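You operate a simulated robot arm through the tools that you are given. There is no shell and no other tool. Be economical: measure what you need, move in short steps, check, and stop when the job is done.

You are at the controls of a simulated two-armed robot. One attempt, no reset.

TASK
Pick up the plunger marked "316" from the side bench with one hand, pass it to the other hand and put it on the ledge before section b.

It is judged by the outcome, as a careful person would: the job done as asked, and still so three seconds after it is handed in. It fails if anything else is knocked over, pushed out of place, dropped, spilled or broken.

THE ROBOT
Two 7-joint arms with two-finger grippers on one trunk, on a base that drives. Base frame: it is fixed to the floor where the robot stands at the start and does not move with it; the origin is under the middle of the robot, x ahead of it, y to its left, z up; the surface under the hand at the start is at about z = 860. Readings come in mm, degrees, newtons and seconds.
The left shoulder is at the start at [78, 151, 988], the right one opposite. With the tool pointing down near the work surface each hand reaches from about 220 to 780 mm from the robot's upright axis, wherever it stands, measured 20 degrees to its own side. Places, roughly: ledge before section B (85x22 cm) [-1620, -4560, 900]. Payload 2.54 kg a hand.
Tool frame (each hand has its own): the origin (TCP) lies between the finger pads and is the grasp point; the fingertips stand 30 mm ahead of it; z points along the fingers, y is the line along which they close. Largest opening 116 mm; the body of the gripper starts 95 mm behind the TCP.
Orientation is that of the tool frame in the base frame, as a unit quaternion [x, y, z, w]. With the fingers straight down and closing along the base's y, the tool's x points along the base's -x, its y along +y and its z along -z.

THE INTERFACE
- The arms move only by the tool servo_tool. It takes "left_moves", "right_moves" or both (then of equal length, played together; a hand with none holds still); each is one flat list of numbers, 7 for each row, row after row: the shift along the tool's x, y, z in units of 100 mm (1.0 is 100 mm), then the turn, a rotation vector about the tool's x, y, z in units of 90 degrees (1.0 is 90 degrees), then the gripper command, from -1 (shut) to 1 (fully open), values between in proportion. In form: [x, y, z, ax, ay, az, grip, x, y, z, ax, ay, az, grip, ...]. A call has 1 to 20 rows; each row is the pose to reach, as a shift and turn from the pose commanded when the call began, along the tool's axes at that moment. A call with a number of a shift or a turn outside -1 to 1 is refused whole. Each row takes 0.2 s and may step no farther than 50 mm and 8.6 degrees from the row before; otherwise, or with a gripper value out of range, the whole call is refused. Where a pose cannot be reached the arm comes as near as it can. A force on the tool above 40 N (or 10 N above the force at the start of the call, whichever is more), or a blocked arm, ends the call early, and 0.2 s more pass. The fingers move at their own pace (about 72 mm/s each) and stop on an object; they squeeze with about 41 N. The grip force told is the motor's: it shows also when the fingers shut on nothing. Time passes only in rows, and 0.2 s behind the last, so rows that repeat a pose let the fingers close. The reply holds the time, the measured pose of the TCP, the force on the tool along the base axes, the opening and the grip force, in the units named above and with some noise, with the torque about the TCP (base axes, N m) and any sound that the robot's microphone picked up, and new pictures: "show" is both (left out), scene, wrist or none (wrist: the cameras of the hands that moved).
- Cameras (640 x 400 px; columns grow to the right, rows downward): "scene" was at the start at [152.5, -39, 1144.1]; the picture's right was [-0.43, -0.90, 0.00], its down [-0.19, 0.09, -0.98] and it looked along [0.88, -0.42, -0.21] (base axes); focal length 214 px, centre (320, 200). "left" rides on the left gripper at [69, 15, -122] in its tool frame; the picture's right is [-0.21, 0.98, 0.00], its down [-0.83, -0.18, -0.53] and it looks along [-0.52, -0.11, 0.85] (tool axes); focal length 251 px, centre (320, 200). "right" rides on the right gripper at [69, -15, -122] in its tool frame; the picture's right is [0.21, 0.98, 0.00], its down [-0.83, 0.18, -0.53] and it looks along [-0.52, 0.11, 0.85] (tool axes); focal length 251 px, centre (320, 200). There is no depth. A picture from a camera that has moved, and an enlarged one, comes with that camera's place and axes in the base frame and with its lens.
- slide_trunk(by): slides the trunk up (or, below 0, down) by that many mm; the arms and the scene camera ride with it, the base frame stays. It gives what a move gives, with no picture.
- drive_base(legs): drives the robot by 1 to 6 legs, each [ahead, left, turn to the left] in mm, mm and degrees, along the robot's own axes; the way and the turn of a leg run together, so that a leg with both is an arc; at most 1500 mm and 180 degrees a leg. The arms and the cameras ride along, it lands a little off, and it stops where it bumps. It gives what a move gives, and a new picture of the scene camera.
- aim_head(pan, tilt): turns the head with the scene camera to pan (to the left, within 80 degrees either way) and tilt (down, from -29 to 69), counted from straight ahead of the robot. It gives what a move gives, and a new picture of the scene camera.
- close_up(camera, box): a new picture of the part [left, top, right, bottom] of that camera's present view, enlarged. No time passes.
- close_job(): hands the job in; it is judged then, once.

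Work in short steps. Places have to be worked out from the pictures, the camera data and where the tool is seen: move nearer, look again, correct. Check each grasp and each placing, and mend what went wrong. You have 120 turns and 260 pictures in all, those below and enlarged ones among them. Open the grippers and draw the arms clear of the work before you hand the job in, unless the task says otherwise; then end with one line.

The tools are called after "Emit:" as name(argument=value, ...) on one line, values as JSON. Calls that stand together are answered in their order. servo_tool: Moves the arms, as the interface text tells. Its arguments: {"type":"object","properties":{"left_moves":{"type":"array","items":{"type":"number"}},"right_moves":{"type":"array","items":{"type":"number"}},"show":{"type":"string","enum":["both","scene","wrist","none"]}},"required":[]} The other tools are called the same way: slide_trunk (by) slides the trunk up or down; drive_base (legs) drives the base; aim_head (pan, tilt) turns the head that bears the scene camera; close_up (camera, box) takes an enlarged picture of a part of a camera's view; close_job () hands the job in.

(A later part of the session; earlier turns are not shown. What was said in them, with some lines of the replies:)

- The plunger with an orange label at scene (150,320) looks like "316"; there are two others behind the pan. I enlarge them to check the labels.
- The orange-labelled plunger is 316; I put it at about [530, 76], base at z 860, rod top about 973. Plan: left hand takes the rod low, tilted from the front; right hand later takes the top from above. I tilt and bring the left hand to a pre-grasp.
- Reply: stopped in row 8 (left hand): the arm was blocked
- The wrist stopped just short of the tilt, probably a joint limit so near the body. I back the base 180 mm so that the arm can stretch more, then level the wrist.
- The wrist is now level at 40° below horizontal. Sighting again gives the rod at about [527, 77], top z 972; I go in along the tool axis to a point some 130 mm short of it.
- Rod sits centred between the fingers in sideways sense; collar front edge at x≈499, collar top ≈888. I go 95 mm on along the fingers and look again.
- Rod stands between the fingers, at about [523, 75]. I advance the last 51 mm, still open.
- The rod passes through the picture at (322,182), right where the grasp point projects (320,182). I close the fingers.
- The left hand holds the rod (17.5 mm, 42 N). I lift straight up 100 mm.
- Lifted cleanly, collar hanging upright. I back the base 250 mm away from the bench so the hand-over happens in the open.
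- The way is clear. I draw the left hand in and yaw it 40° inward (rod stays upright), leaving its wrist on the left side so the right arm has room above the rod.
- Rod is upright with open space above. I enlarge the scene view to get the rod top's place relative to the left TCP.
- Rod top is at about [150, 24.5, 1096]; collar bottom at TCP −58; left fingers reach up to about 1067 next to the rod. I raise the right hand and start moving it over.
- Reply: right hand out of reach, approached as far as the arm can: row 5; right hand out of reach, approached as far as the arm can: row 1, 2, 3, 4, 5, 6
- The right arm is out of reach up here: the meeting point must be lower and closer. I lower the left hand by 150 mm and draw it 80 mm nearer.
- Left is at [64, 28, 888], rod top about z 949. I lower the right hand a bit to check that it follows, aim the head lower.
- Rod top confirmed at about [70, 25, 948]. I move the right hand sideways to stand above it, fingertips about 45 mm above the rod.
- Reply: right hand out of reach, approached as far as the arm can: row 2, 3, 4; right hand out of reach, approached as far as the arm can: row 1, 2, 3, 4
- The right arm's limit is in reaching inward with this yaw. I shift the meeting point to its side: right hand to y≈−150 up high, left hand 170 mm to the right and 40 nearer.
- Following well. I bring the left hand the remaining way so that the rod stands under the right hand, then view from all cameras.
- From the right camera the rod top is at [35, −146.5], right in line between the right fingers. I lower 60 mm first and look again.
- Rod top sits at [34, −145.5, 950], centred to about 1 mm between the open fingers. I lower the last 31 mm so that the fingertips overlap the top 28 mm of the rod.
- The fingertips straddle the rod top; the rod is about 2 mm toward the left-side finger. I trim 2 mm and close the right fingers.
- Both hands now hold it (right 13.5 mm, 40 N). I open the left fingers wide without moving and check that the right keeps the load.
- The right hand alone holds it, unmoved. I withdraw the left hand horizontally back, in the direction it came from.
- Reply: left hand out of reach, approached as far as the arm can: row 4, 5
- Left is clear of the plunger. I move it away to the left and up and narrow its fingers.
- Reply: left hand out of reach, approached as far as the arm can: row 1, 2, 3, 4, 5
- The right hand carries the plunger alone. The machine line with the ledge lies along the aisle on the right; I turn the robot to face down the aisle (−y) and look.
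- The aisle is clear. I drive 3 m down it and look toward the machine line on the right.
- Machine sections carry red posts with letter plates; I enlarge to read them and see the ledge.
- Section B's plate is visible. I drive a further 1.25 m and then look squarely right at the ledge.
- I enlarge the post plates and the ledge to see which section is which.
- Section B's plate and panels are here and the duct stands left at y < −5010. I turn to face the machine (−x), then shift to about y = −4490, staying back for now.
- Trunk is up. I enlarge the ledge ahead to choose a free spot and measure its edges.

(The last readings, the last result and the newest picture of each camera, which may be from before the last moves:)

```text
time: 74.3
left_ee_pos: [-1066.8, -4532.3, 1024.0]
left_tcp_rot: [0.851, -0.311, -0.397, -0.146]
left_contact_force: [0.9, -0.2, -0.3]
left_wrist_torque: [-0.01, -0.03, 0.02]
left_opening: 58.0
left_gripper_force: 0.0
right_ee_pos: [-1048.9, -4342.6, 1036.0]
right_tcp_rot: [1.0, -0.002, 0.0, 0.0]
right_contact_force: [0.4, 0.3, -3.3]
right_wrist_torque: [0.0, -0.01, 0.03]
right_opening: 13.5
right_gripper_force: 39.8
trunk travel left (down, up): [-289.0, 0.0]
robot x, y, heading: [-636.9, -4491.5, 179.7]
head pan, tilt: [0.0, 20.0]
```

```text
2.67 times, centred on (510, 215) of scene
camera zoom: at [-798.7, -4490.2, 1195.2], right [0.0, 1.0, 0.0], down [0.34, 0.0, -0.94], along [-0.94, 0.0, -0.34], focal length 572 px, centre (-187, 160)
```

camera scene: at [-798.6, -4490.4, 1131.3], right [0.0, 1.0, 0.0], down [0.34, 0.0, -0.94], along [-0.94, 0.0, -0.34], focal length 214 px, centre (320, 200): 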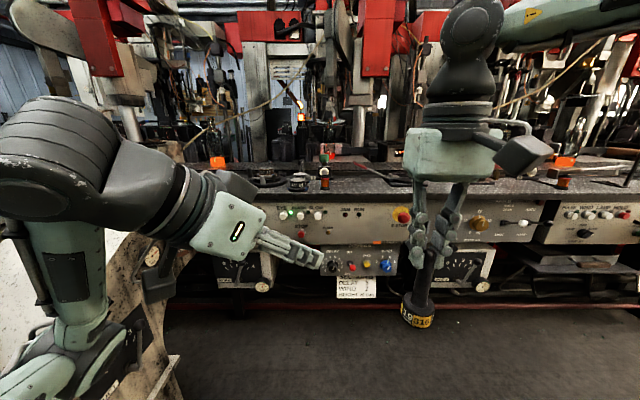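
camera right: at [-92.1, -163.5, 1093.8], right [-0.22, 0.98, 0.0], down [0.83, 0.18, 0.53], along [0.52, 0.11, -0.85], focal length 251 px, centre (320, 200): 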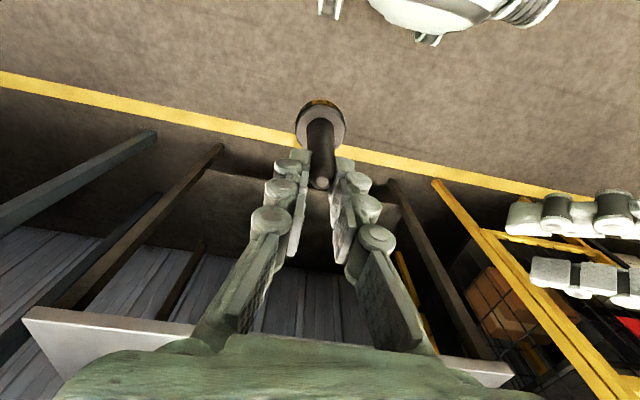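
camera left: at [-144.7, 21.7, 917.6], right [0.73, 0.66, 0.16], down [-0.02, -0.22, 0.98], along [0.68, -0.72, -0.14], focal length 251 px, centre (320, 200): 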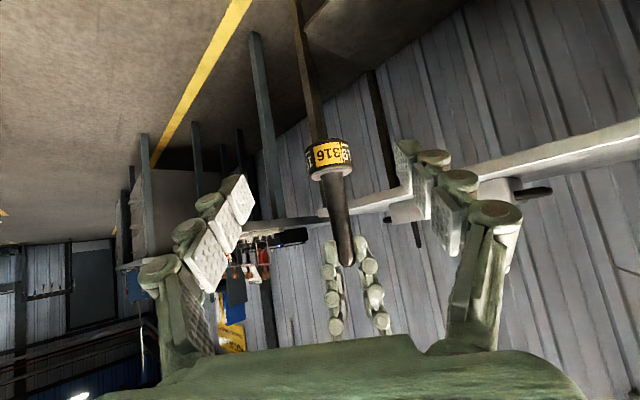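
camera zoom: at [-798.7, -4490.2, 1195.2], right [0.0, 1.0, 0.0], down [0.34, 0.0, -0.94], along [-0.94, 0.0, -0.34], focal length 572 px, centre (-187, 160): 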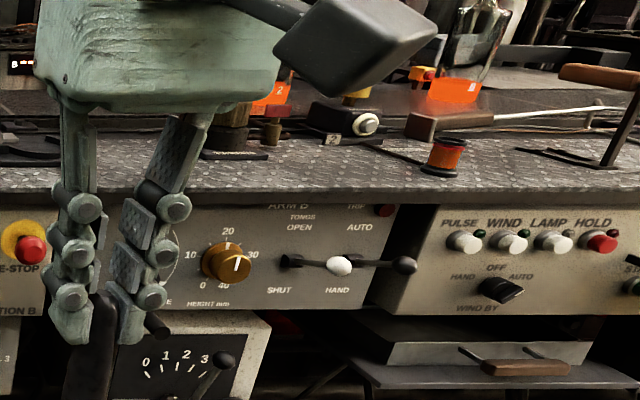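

The Section B ledge runs from x≈−1500 back to ≈−1710. There is a clear patch at about [−1580, −4350], between the orange spool (y≈−4471) and the black tongs pad (y≈−4234). I raise the plunger 45 mm and drive 400 mm closer.

Emit:
servo_tool(right_moves=[0, 0, -0.15, 0, 0, 0, -1, 0, 0, -0.3, 0, 0, 0, -1, 0, 0, -0.45, 0, 0, 0, -1, 0, 0, -0.45, 0, 0, 0, -1], show="none")

Emit:
drive_base(legs=[[390, 0, 0]])

```text
time: 75.3
left_ee_pos: [-1066.8, -4532.6, 1023.5]
left_tcp_rot: [0.852, -0.311, -0.397, -0.145]
left_contact_force: [1.4, 0.0, 0.0]
left_wrist_torque: [-0.02, 0.0, -0.02]
left_opening: 57.7
left_gripper_force: 0.1
right_ee_pos: [-1049.0, -4343.1, 1080.5]
right_tcp_rot: [1.0, -0.002, 0.0, 0.0]
right_contact_force: [-1.3, -0.5, -3.3]
right_wrist_torque: [0.01, 0.04, -0.02]
right_opening: 13.7
right_gripper_force: 39.8
trunk travel left (down, up): [-289.0, 0.0]
robot x, y, heading: [-634.4, -4494.2, 179.6]
head pan, tilt: [0.0, 20.0]
```

```text
time: 77.8
left_ee_pos: [-1454.3, -4531.3, 1023.2]
left_tcp_rot: [0.851, -0.311, -0.397, -0.145]
left_contact_force: [0.0, 0.3, 0.5]
left_wrist_torque: [0.0, 0.04, 0.0]
left_opening: 57.9
left_gripper_force: 0.0
right_ee_pos: [-1436.3, -4341.6, 1079.6]
right_tcp_rot: [1.0, -0.002, 0.001, -0.001]
right_contact_force: [-0.1, -0.5, -3.2]
right_wrist_torque: [-0.03, 0.02, 0.0]
right_opening: 13.7
right_gripper_force: 39.6
trunk travel left (down, up): [-289.0, 0.0]
robot x, y, heading: [-1025.9, -4489.0, 179.7]
head pan, tilt: [0.0, 20.0]
camera scene: at [-1185.8, -4488.7, 1195.3], right [0.0, 1.0, 0.0], down [0.34, 0.0, -0.94], along [-0.94, 0.0, -0.34], focal length 214 px, centre (320, 200)
```

scene: 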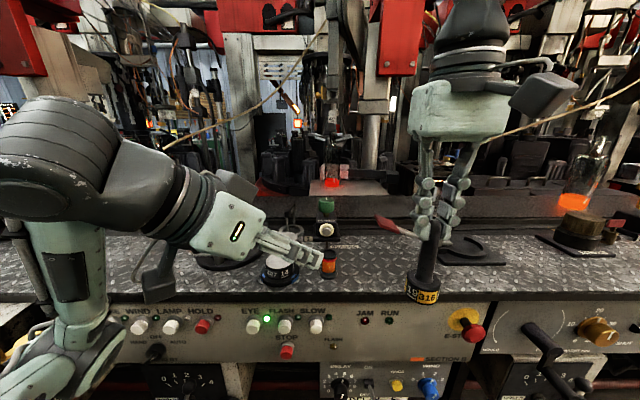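

The chosen spot appears at (386,267), clear plate. I extend the right hand forward 139 mm at this height.

Emit:
servo_tool(right_moves=[-0.25, 0, 0, 0, 0, 0, -1, -0.5, 0, 0, 0, 0, 0, -1, -0.7, 0, 0, 0, 0, 0, -1], show="none")

Emit:
servo_tool(right_moves=[-0.25, 0.01, 0, 0, 0, 0, -1, -0.5, 0.02, 0, 0, 0, 0, -1, -0.69, 0.03, 0, 0, 0, 0, -1, -0.69, 0.03, 0, 0, 0, 0, -1])

Emit:
close_up(camera="scene", box=[310, 170, 470, 310])

```text
time: 78.6
left_ee_pos: [-1453.6, -4530.5, 1023.0]
left_tcp_rot: [0.852, -0.311, -0.396, -0.144]
left_contact_force: [-0.6, -0.2, 0.4]
left_wrist_torque: [0.01, 0.02, -0.01]
left_opening: 58.2
left_gripper_force: 0.0
right_ee_pos: [-1506.3, -4342.0, 1079.8]
right_tcp_rot: [1.0, -0.001, 0.001, 0.0]
right_contact_force: [0.0, 0.1, -3.4]
right_wrist_torque: [0.0, 0.0, -0.03]
right_opening: 13.6
right_gripper_force: 40.2
trunk travel left (down, up): [-289.0, 0.0]
robot x, y, heading: [-1025.3, -4491.7, 179.9]
head pan, tilt: [0.0, 20.0]
```

```text
time: 79.6
left_ee_pos: [-1452.6, -4531.1, 1024.5]
left_tcp_rot: [0.851, -0.311, -0.397, -0.145]
left_contact_force: [0.1, 0.0, -1.1]
left_wrist_torque: [-0.01, 0.02, 0.01]
left_opening: 57.9
left_gripper_force: 0.0
right_ee_pos: [-1573.4, -4342.3, 1079.9]
right_tcp_rot: [1.0, -0.002, 0.0, 0.0]
right_contact_force: [0.4, -0.1, -3.6]
right_wrist_torque: [-0.03, 0.0, 0.0]
right_opening: 13.6
right_gripper_force: 40.8
right hand out of reach, approached as far as the arm can: row 3, 4
trunk travel left (down, up): [-289.0, 0.0]
robot x, y, heading: [-1026.4, -4490.8, 179.7]
head pan, tilt: [0.0, 20.0]
camera scene: at [-1185.2, -4488.8, 1195.4], right [0.0, 1.0, 0.0], down [0.34, 0.0, -0.94], along [-0.94, 0.0, -0.34], focal length 214 px, centre (320, 200)
camera right: at [-1504.0, -4328.3, 1200.1], right [0.21, -0.98, 0.0], down [-0.83, -0.18, 0.53], along [-0.52, -0.11, -0.85], focal length 251 px, centre (320, 200)
```

scene: 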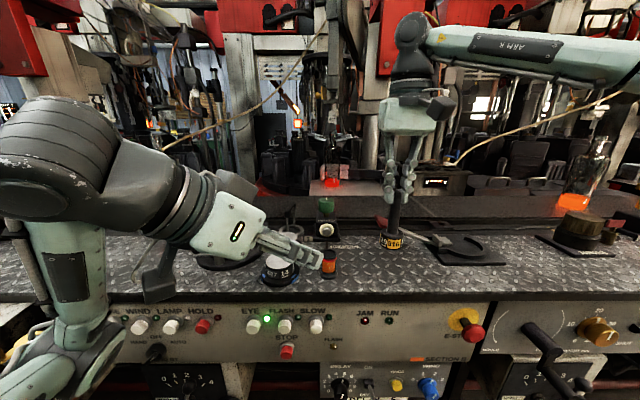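
right: 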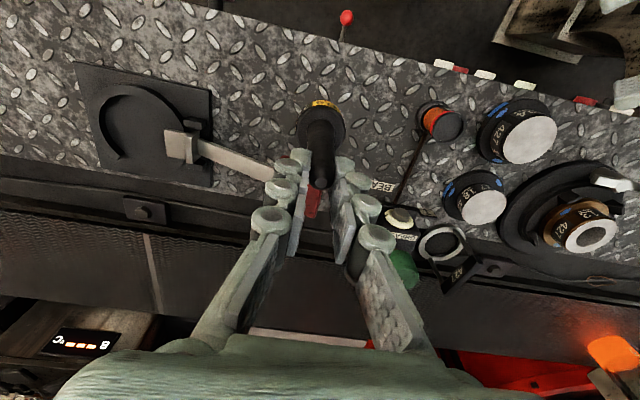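

```text
2.86 times, centred on (390, 240) of scene
camera zoom: at [-1185.2, -4488.8, 1195.4], right [0.0, 1.0, 0.0], down [0.34, 0.0, -0.94], along [-0.94, 0.0, -0.34], focal length 613 px, centre (120, 86)
```

zoom: 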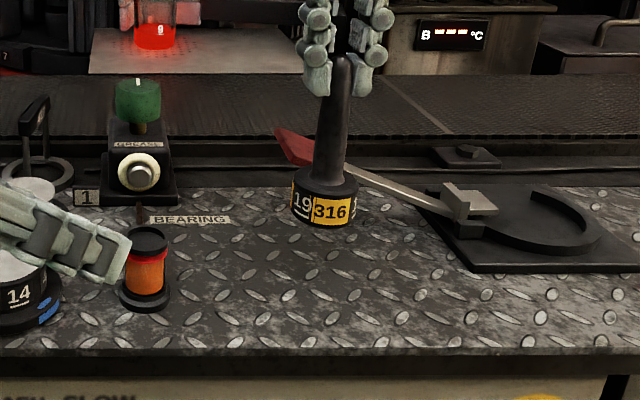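

Plunger hovers over clear plate; the landing spot is 60 mm or more from tongs and spool. I lower 45 mm and check.

Emit:
servo_tool(right_moves=[0, 0, 0.15, 0, 0, 0, -1, 0, 0, 0.3, 0, 0, 0, -1, 0, 0, 0.45, 0, 0, 0, -1, 0, 0, 0.45, 0, 0, 0, -1])

Emit:
close_up(camera="scene", box=[310, 190, 470, 310])

```text
time: 80.6
left_ee_pos: [-1453.3, -4531.5, 1023.4]
left_tcp_rot: [0.851, -0.311, -0.396, -0.146]
left_contact_force: [1.3, 0.2, -0.5]
left_wrist_torque: [0.02, 0.0, -0.01]
left_opening: 57.9
left_gripper_force: 0.0
right_ee_pos: [-1573.2, -4343.5, 1032.7]
right_tcp_rot: [1.0, -0.002, 0.0, 0.0]
right_contact_force: [-0.4, 0.3, -3.0]
right_wrist_torque: [0.0, -0.02, 0.02]
right_opening: 13.7
right_gripper_force: 40.3
trunk travel left (down, up): [-289.0, 0.0]
robot x, y, heading: [-1023.2, -4491.6, 179.7]
head pan, tilt: [0.0, 20.0]
camera scene: at [-1185.4, -4488.7, 1195.4], right [0.0, 1.0, 0.0], down [0.34, 0.0, -0.94], along [-0.94, 0.0, -0.34], focal length 214 px, centre (320, 200)
camera right: at [-1505.0, -4328.6, 1153.6], right [0.21, -0.98, 0.0], down [-0.83, -0.18, 0.53], along [-0.52, -0.11, -0.85], focal length 251 px, centre (320, 200)
```

scene: 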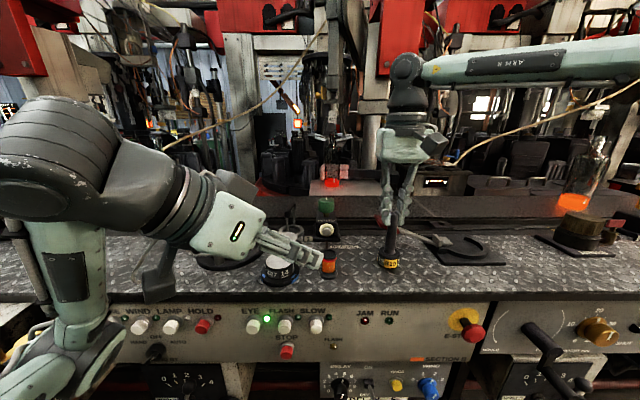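
right: 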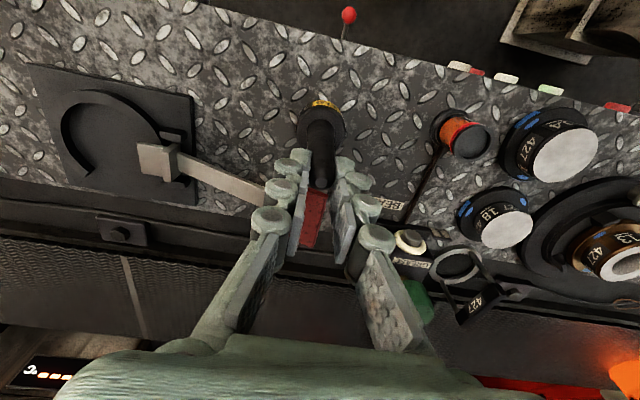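

```text
3.33 times, centred on (390, 250) of scene
camera zoom: at [-1185.4, -4488.7, 1195.4], right [0.0, 1.0, 0.0], down [0.34, 0.0, -0.94], along [-0.94, 0.0, -0.34], focal length 715 px, centre (87, 33)
```

zoom: 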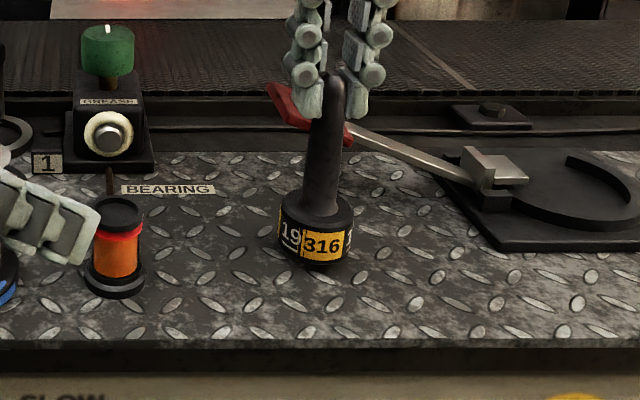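

Collar bottom is about 13 mm above the plate. I lower 10 mm and read the force.

Emit:
servo_tool(right_moves=[0, 0, 0.04, 0, 0, 0, -1, 0, 0, 0.07, 0, 0, 0, -1, 0, 0, 0.1, 0, 0, 0, -1, 0, 0, 0.1, 0, 0, 0, -1], show="none")

Emit:
close_up(camera="scene", box=[350, 220, 430, 280])

```text
time: 81.6
left_ee_pos: [-1454.0, -4529.5, 1024.9]
left_tcp_rot: [0.851, -0.311, -0.396, -0.145]
left_contact_force: [-0.8, 0.4, -0.3]
left_wrist_torque: [0.01, -0.02, 0.03]
left_opening: 57.9
left_gripper_force: 0.0
right_ee_pos: [-1574.1, -4342.4, 1023.4]
right_tcp_rot: [1.0, -0.002, 0.0, 0.0]
right_contact_force: [-0.6, -0.6, -2.9]
right_wrist_torque: [-0.03, 0.04, 0.01]
right_opening: 13.7
right_gripper_force: 40.1
trunk travel left (down, up): [-289.0, 0.0]
robot x, y, heading: [-1025.0, -4491.8, 179.9]
head pan, tilt: [0.0, 20.0]
```

```text
6.67 times, centred on (390, 250) of scene
camera zoom: at [-1185.4, -4488.7, 1195.4], right [0.0, 1.0, 0.0], down [0.34, 0.0, -0.94], along [-0.94, 0.0, -0.34], focal length 1430 px, centre (-147, -133)
```

zoom: 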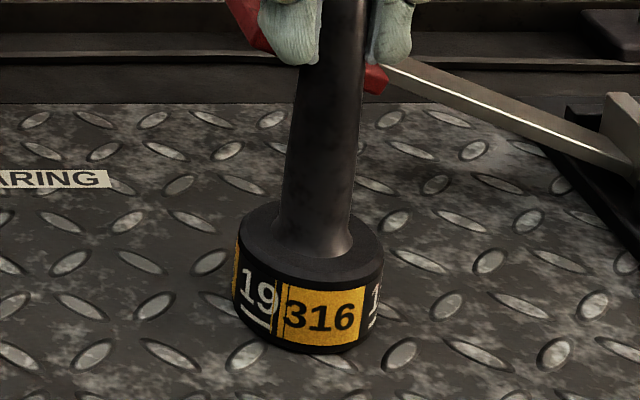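

Still hanging free (force −2.9 N). I lower on in 1–2 mm steps until contact shows.

Emit:
servo_tool(right_moves=[0, 0, 0.015, 0, 0, 0, -1, 0, 0, 0.03, 0, 0, 0, -1, 0, 0, 0.03, 0, 0, 0, -1], show="none")

Emit:
servo_tool(right_moves=[0, 0, 0.01, 0, 0, 0, -1, 0, 0, 0.02, 0, 0, 0, -1, 0, 0, 0.02, 0, 0, 0, -1], show="none")

```text
time: 82.4
left_ee_pos: [-1452.0, -4530.8, 1025.6]
left_tcp_rot: [0.851, -0.311, -0.397, -0.145]
left_contact_force: [-0.1, -0.6, -0.5]
left_wrist_torque: [0.0, -0.02, -0.03]
left_opening: 58.1
left_gripper_force: 0.1
right_ee_pos: [-1574.0, -4342.9, 1023.1]
right_tcp_rot: [1.0, -0.003, -0.003, 0.0]
right_contact_force: [-3.7, 2.6, 12.7]
right_wrist_torque: [0.12, 0.27, -0.01]
right_opening: 13.7
right_gripper_force: 39.9
trunk travel left (down, up): [-289.0, 0.0]
robot x, y, heading: [-1026.2, -4491.7, 179.7]
head pan, tilt: [0.0, 20.0]
```

```text
time: 83.2
left_ee_pos: [-1453.5, -4531.6, 1024.3]
left_tcp_rot: [0.851, -0.311, -0.398, -0.145]
left_contact_force: [0.5, -0.4, -0.2]
left_wrist_torque: [-0.02, -0.01, 0.02]
left_opening: 58.0
left_gripper_force: 0.1
right_ee_pos: [-1573.9, -4342.6, 1023.1]
right_tcp_rot: [1.0, -0.002, -0.004, 0.0]
right_contact_force: [-12.0, 2.4, 34.2]
right_wrist_torque: [0.11, 0.64, 0.01]
right_opening: 14.0
right_gripper_force: 39.8
trunk travel left (down, up): [-289.0, 0.0]
robot x, y, heading: [-1022.5, -4490.0, 179.8]
head pan, tilt: [0.0, 20.0]
```

It stands on the plate, now pressed at 34 N. I ease the command up 4 mm to relieve it before releasing.

Emit:
servo_tool(right_moves=[0, 0, -0.02, 0, 0, 0, -1, 0, 0, -0.038, 0, 0, 0, -1, 0, 0, -0.038, 0, 0, 0, -1], show="scene")

Emit:
close_up(camera="scene", box=[350, 200, 430, 280])

```text
time: 84.0
left_ee_pos: [-1452.9, -4531.4, 1024.3]
left_tcp_rot: [0.851, -0.311, -0.396, -0.145]
left_contact_force: [0.0, -0.3, 0.9]
left_wrist_torque: [0.02, 0.0, 0.02]
left_opening: 58.3
left_gripper_force: 0.1
right_ee_pos: [-1572.3, -4342.1, 1022.1]
right_tcp_rot: [1.0, -0.002, 0.001, 0.0]
right_contact_force: [-5.3, -3.3, 15.6]
right_wrist_torque: [-0.11, 0.45, 0.03]
right_opening: 13.6
right_gripper_force: 40.4
trunk travel left (down, up): [-289.0, 0.0]
robot x, y, heading: [-1021.9, -4492.3, 179.8]
head pan, tilt: [0.0, 20.0]
camera scene: at [-1184.4, -4489.4, 1195.4], right [0.0, 1.0, 0.0], down [0.34, 0.0, -0.94], along [-0.94, 0.0, -0.34], focal length 214 px, centre (320, 200)
```

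scene: 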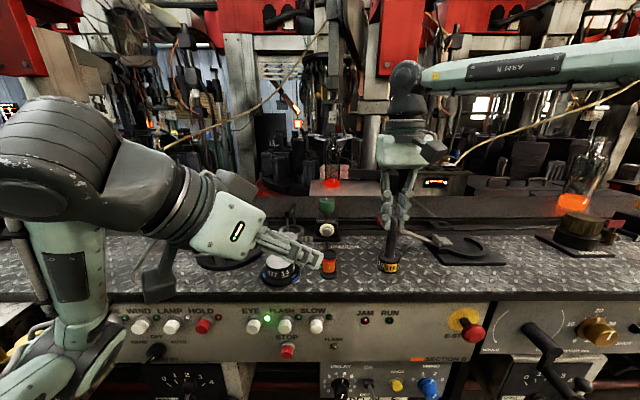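

```text
5.00 times, centred on (390, 240) of scene
camera zoom: at [-1184.4, -4489.4, 1195.4], right [0.0, 1.0, 0.0], down [0.34, 0.0, -0.94], along [-0.94, 0.0, -0.34], focal length 1072 px, centre (-30, 0)
```

zoom: 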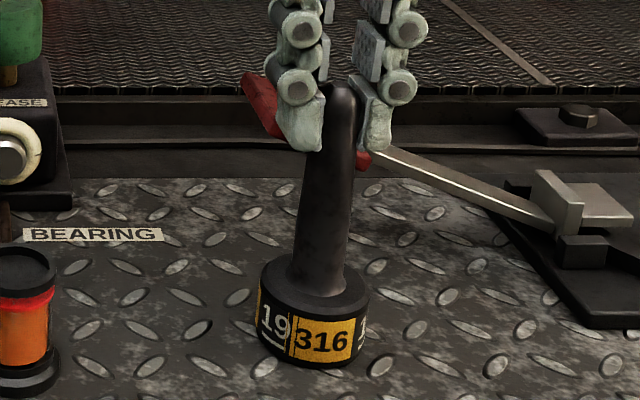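

Still 15 N of press; I raise 2 mm more.

Emit:
servo_tool(right_moves=[0, 0, -0.015, 0, 0, 0, -1, 0, 0, -0.022, 0, 0, 0, -1, 0, 0, -0.022, 0, 0, 0, -1], show="none")

```text
time: 84.8
left_ee_pos: [-1454.2, -4530.2, 1023.7]
left_tcp_rot: [0.851, -0.311, -0.397, -0.145]
left_contact_force: [-0.7, 0.4, -0.5]
left_wrist_torque: [0.04, 0.01, -0.03]
left_opening: 57.9
left_gripper_force: 0.1
right_ee_pos: [-1573.6, -4342.0, 1022.7]
right_tcp_rot: [1.0, -0.002, 0.001, -0.003]
right_contact_force: [0.2, -0.4, -0.8]
right_wrist_torque: [-0.01, -0.11, -0.01]
right_opening: 13.7
right_gripper_force: 40.1
trunk travel left (down, up): [-289.0, 0.0]
robot x, y, heading: [-1025.2, -4488.7, 179.6]
head pan, tilt: [0.0, 20.0]
```

The plate now carries it with almost no side force. I open the right fingers gently in place.

Emit:
servo_tool(right_moves=[0, 0, 0, 0, 0, 0, -0.7, 0, 0, 0, 0, 0, 0, -0.5, 0, 0, 0, 0, 0, 0, -0.3, 0, 0, 0, 0, 0, 0, -0.1, 0, 0, 0, 0, 0, 0, -0.1])

Emit:
close_up(camera="scene", box=[350, 200, 430, 280])

```text
time: 86.0
left_ee_pos: [-1452.9, -4530.8, 1025.0]
left_tcp_rot: [0.851, -0.312, -0.396, -0.146]
left_contact_force: [-0.2, 0.4, -0.1]
left_wrist_torque: [-0.01, 0.01, -0.04]
left_opening: 58.0
left_gripper_force: 0.0
right_ee_pos: [-1572.6, -4342.1, 1024.3]
right_tcp_rot: [1.0, -0.001, 0.0, 0.0]
right_contact_force: [-0.1, -0.2, -0.5]
right_wrist_torque: [0.0, -0.02, 0.03]
right_opening: 52.2
right_gripper_force: 0.0
trunk travel left (down, up): [-289.0, 0.0]
robot x, y, heading: [-1022.5, -4493.2, 179.5]
head pan, tilt: [0.0, 20.0]
camera scene: at [-1185.1, -4488.8, 1195.4], right [0.0, 1.0, 0.0], down [0.34, 0.0, -0.94], along [-0.94, 0.0, -0.34], focal length 214 px, centre (320, 200)
camera right: at [-1504.4, -4327.6, 1145.8], right [0.21, -0.98, 0.0], down [-0.83, -0.18, 0.53], along [-0.52, -0.11, -0.85], focal length 251 px, centre (320, 200)
```

scene: 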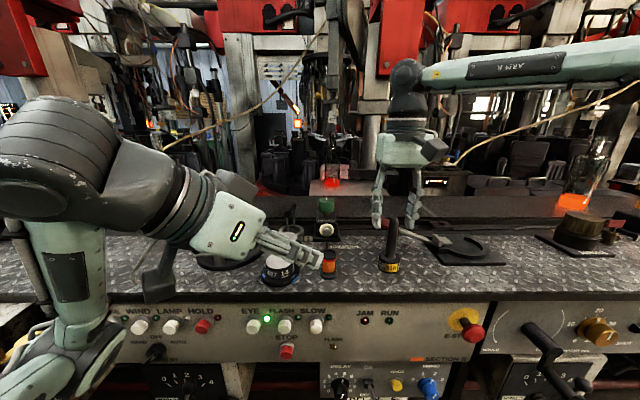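
right: 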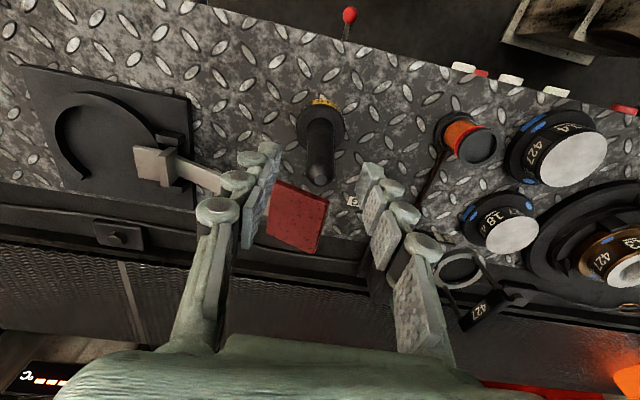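

```text
5.00 times, centred on (390, 240) of scene
camera zoom: at [-1185.1, -4488.8, 1195.4], right [0.0, 1.0, 0.0], down [0.34, 0.0, -0.94], along [-0.94, 0.0, -0.34], focal length 1072 px, centre (-30, 0)
```

zoom: 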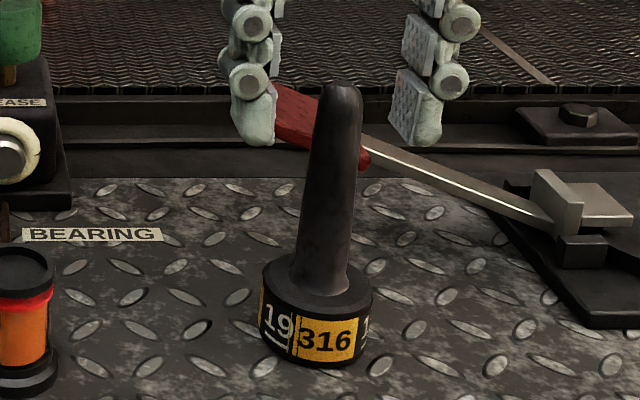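

The plunger stands by itself. I raise the right hand straight up.

Emit:
servo_tool(right_moves=[0, 0, -0.2, 0, 0, 0, -0.1, 0, 0, -0.4, 0, 0, 0, -0.1, 0, 0, -0.55, 0, 0, 0, -0.1, 0.15, 0, -0.75, 0, 0, 0, -0.1, 0.4, 0, -0.9, 0, 0, 0, -0.1, 0.8, 0, -0.95, 0, 0, 0, -0.1, 1.0, 0, -0.95, 0, 0, 0, -0.1], show="scene")

```text
time: 87.6
left_ee_pos: [-1453.7, -4530.9, 1025.0]
left_tcp_rot: [0.851, -0.311, -0.397, -0.147]
left_contact_force: [0.1, -0.3, 0.9]
left_wrist_torque: [0.04, 0.0, -0.02]
left_opening: 58.1
left_gripper_force: 0.1
right_ee_pos: [-1474.2, -4341.3, 1119.3]
right_tcp_rot: [1.0, -0.002, 0.0, 0.0]
right_contact_force: [-0.1, -0.7, -0.4]
right_wrist_torque: [-0.03, -0.01, -0.02]
right_opening: 52.6
right_gripper_force: 0.1
trunk travel left (down, up): [-289.0, 0.0]
robot x, y, heading: [-1019.6, -4488.6, 179.6]
head pan, tilt: [0.0, 20.0]
camera scene: at [-1185.0, -4488.7, 1195.4], right [0.0, 1.0, 0.0], down [0.34, 0.0, -0.94], along [-0.94, 0.0, -0.34], focal length 214 px, centre (320, 200)
```

scene: 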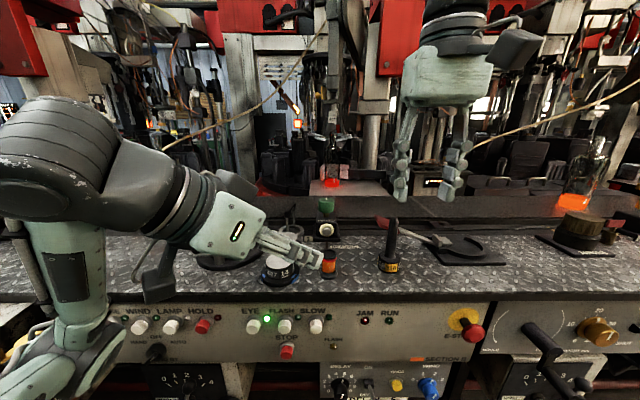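

The plunger stands on the ledge and the right hand is clear. I back the base 250 mm to draw both arms away and take a last look.

Emit:
drive_base(legs=[[-250, 0, 0]])

Emit:
servo_tool(left_moves=[0, 0, 0, 0, 0, 0, 0.5, 0, 0, 0, 0, 0, 0, 1, 0, 0, 0, 0, 0, 0, 1], right_moves=[0, 0, 0, 0, 0, 0, 0.5, 0, 0, 0, 0, 0, 0, 1, 0, 0, 0, 0, 0, 0, 1], show="none")

Emit:
close_up(camera="scene", box=[260, 160, 460, 290])

```text
time: 89.4
left_ee_pos: [-1197.4, -4533.6, 1023.7]
left_tcp_rot: [0.852, -0.308, -0.398, -0.144]
left_contact_force: [0.8, 0.2, 0.1]
left_wrist_torque: [0.03, 0.05, -0.01]
left_opening: 58.1
left_gripper_force: 0.1
right_ee_pos: [-1220.0, -4344.9, 1119.8]
right_tcp_rot: [1.0, 0.0, 0.0, 0.0]
right_contact_force: [0.7, 0.9, 0.1]
right_wrist_torque: [-0.02, -0.01, -0.02]
right_opening: 52.2
right_gripper_force: 0.0
trunk travel left (down, up): [-289.0, 0.0]
robot x, y, heading: [-769.3, -4488.9, -179.7]
head pan, tilt: [0.0, 20.0]
camera scene: at [-930.2, -4490.0, 1195.5], right [0.0, 1.0, 0.0], down [0.34, 0.0, -0.94], along [-0.94, 0.0, -0.34], focal length 214 px, centre (320, 200)
```

scene: 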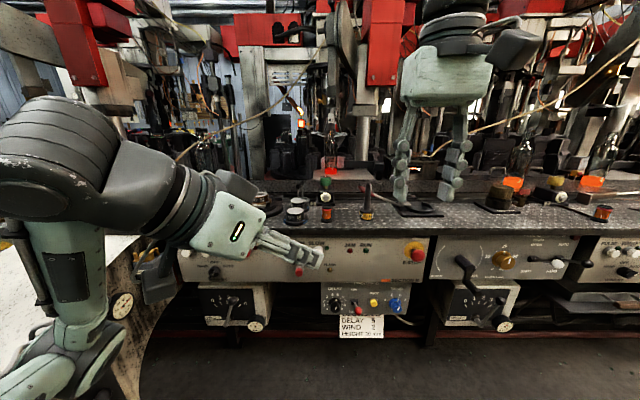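

```text
time: 90.2
left_ee_pos: [-1198.6, -4533.5, 1024.2]
left_tcp_rot: [0.852, -0.309, -0.397, -0.145]
left_contact_force: [-0.3, -0.2, 0.0]
left_wrist_torque: [0.02, 0.02, -0.02]
left_opening: 116.0
left_gripper_force: 0.0
right_ee_pos: [-1221.3, -4344.6, 1118.8]
right_tcp_rot: [1.0, 0.001, 0.0, 0.0]
right_contact_force: [0.4, 0.8, -0.7]
right_wrist_torque: [0.0, 0.02, 0.02]
right_opening: 116.1
right_gripper_force: 0.0
trunk travel left (down, up): [-289.0, 0.0]
robot x, y, heading: [-768.5, -4489.8, -179.9]
head pan, tilt: [0.0, 20.0]
```

```text
3.08 times, centred on (360, 225) of scene
camera zoom: at [-930.8, -4490.0, 1195.4], right [0.0, 1.0, 0.0], down [0.34, 0.0, -0.94], along [-0.94, 0.0, -0.34], focal length 660 px, centre (197, 123)
```

zoom: 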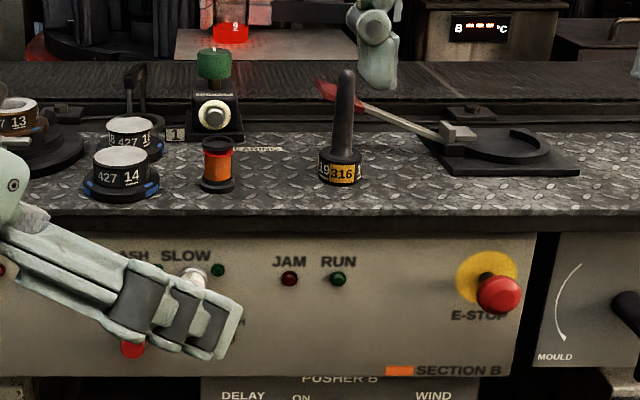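

Plunger 316 stands upright on the Section B ledge, its neighbours undisturbed, hands open and clear. I hand the job in.

Emit:
close_job()

```text
The job is handed in.
```

Plunger 316 was picked up with the left hand, passed to the right, and now stands upright on the ledge before section B; nothing else was seen to move.
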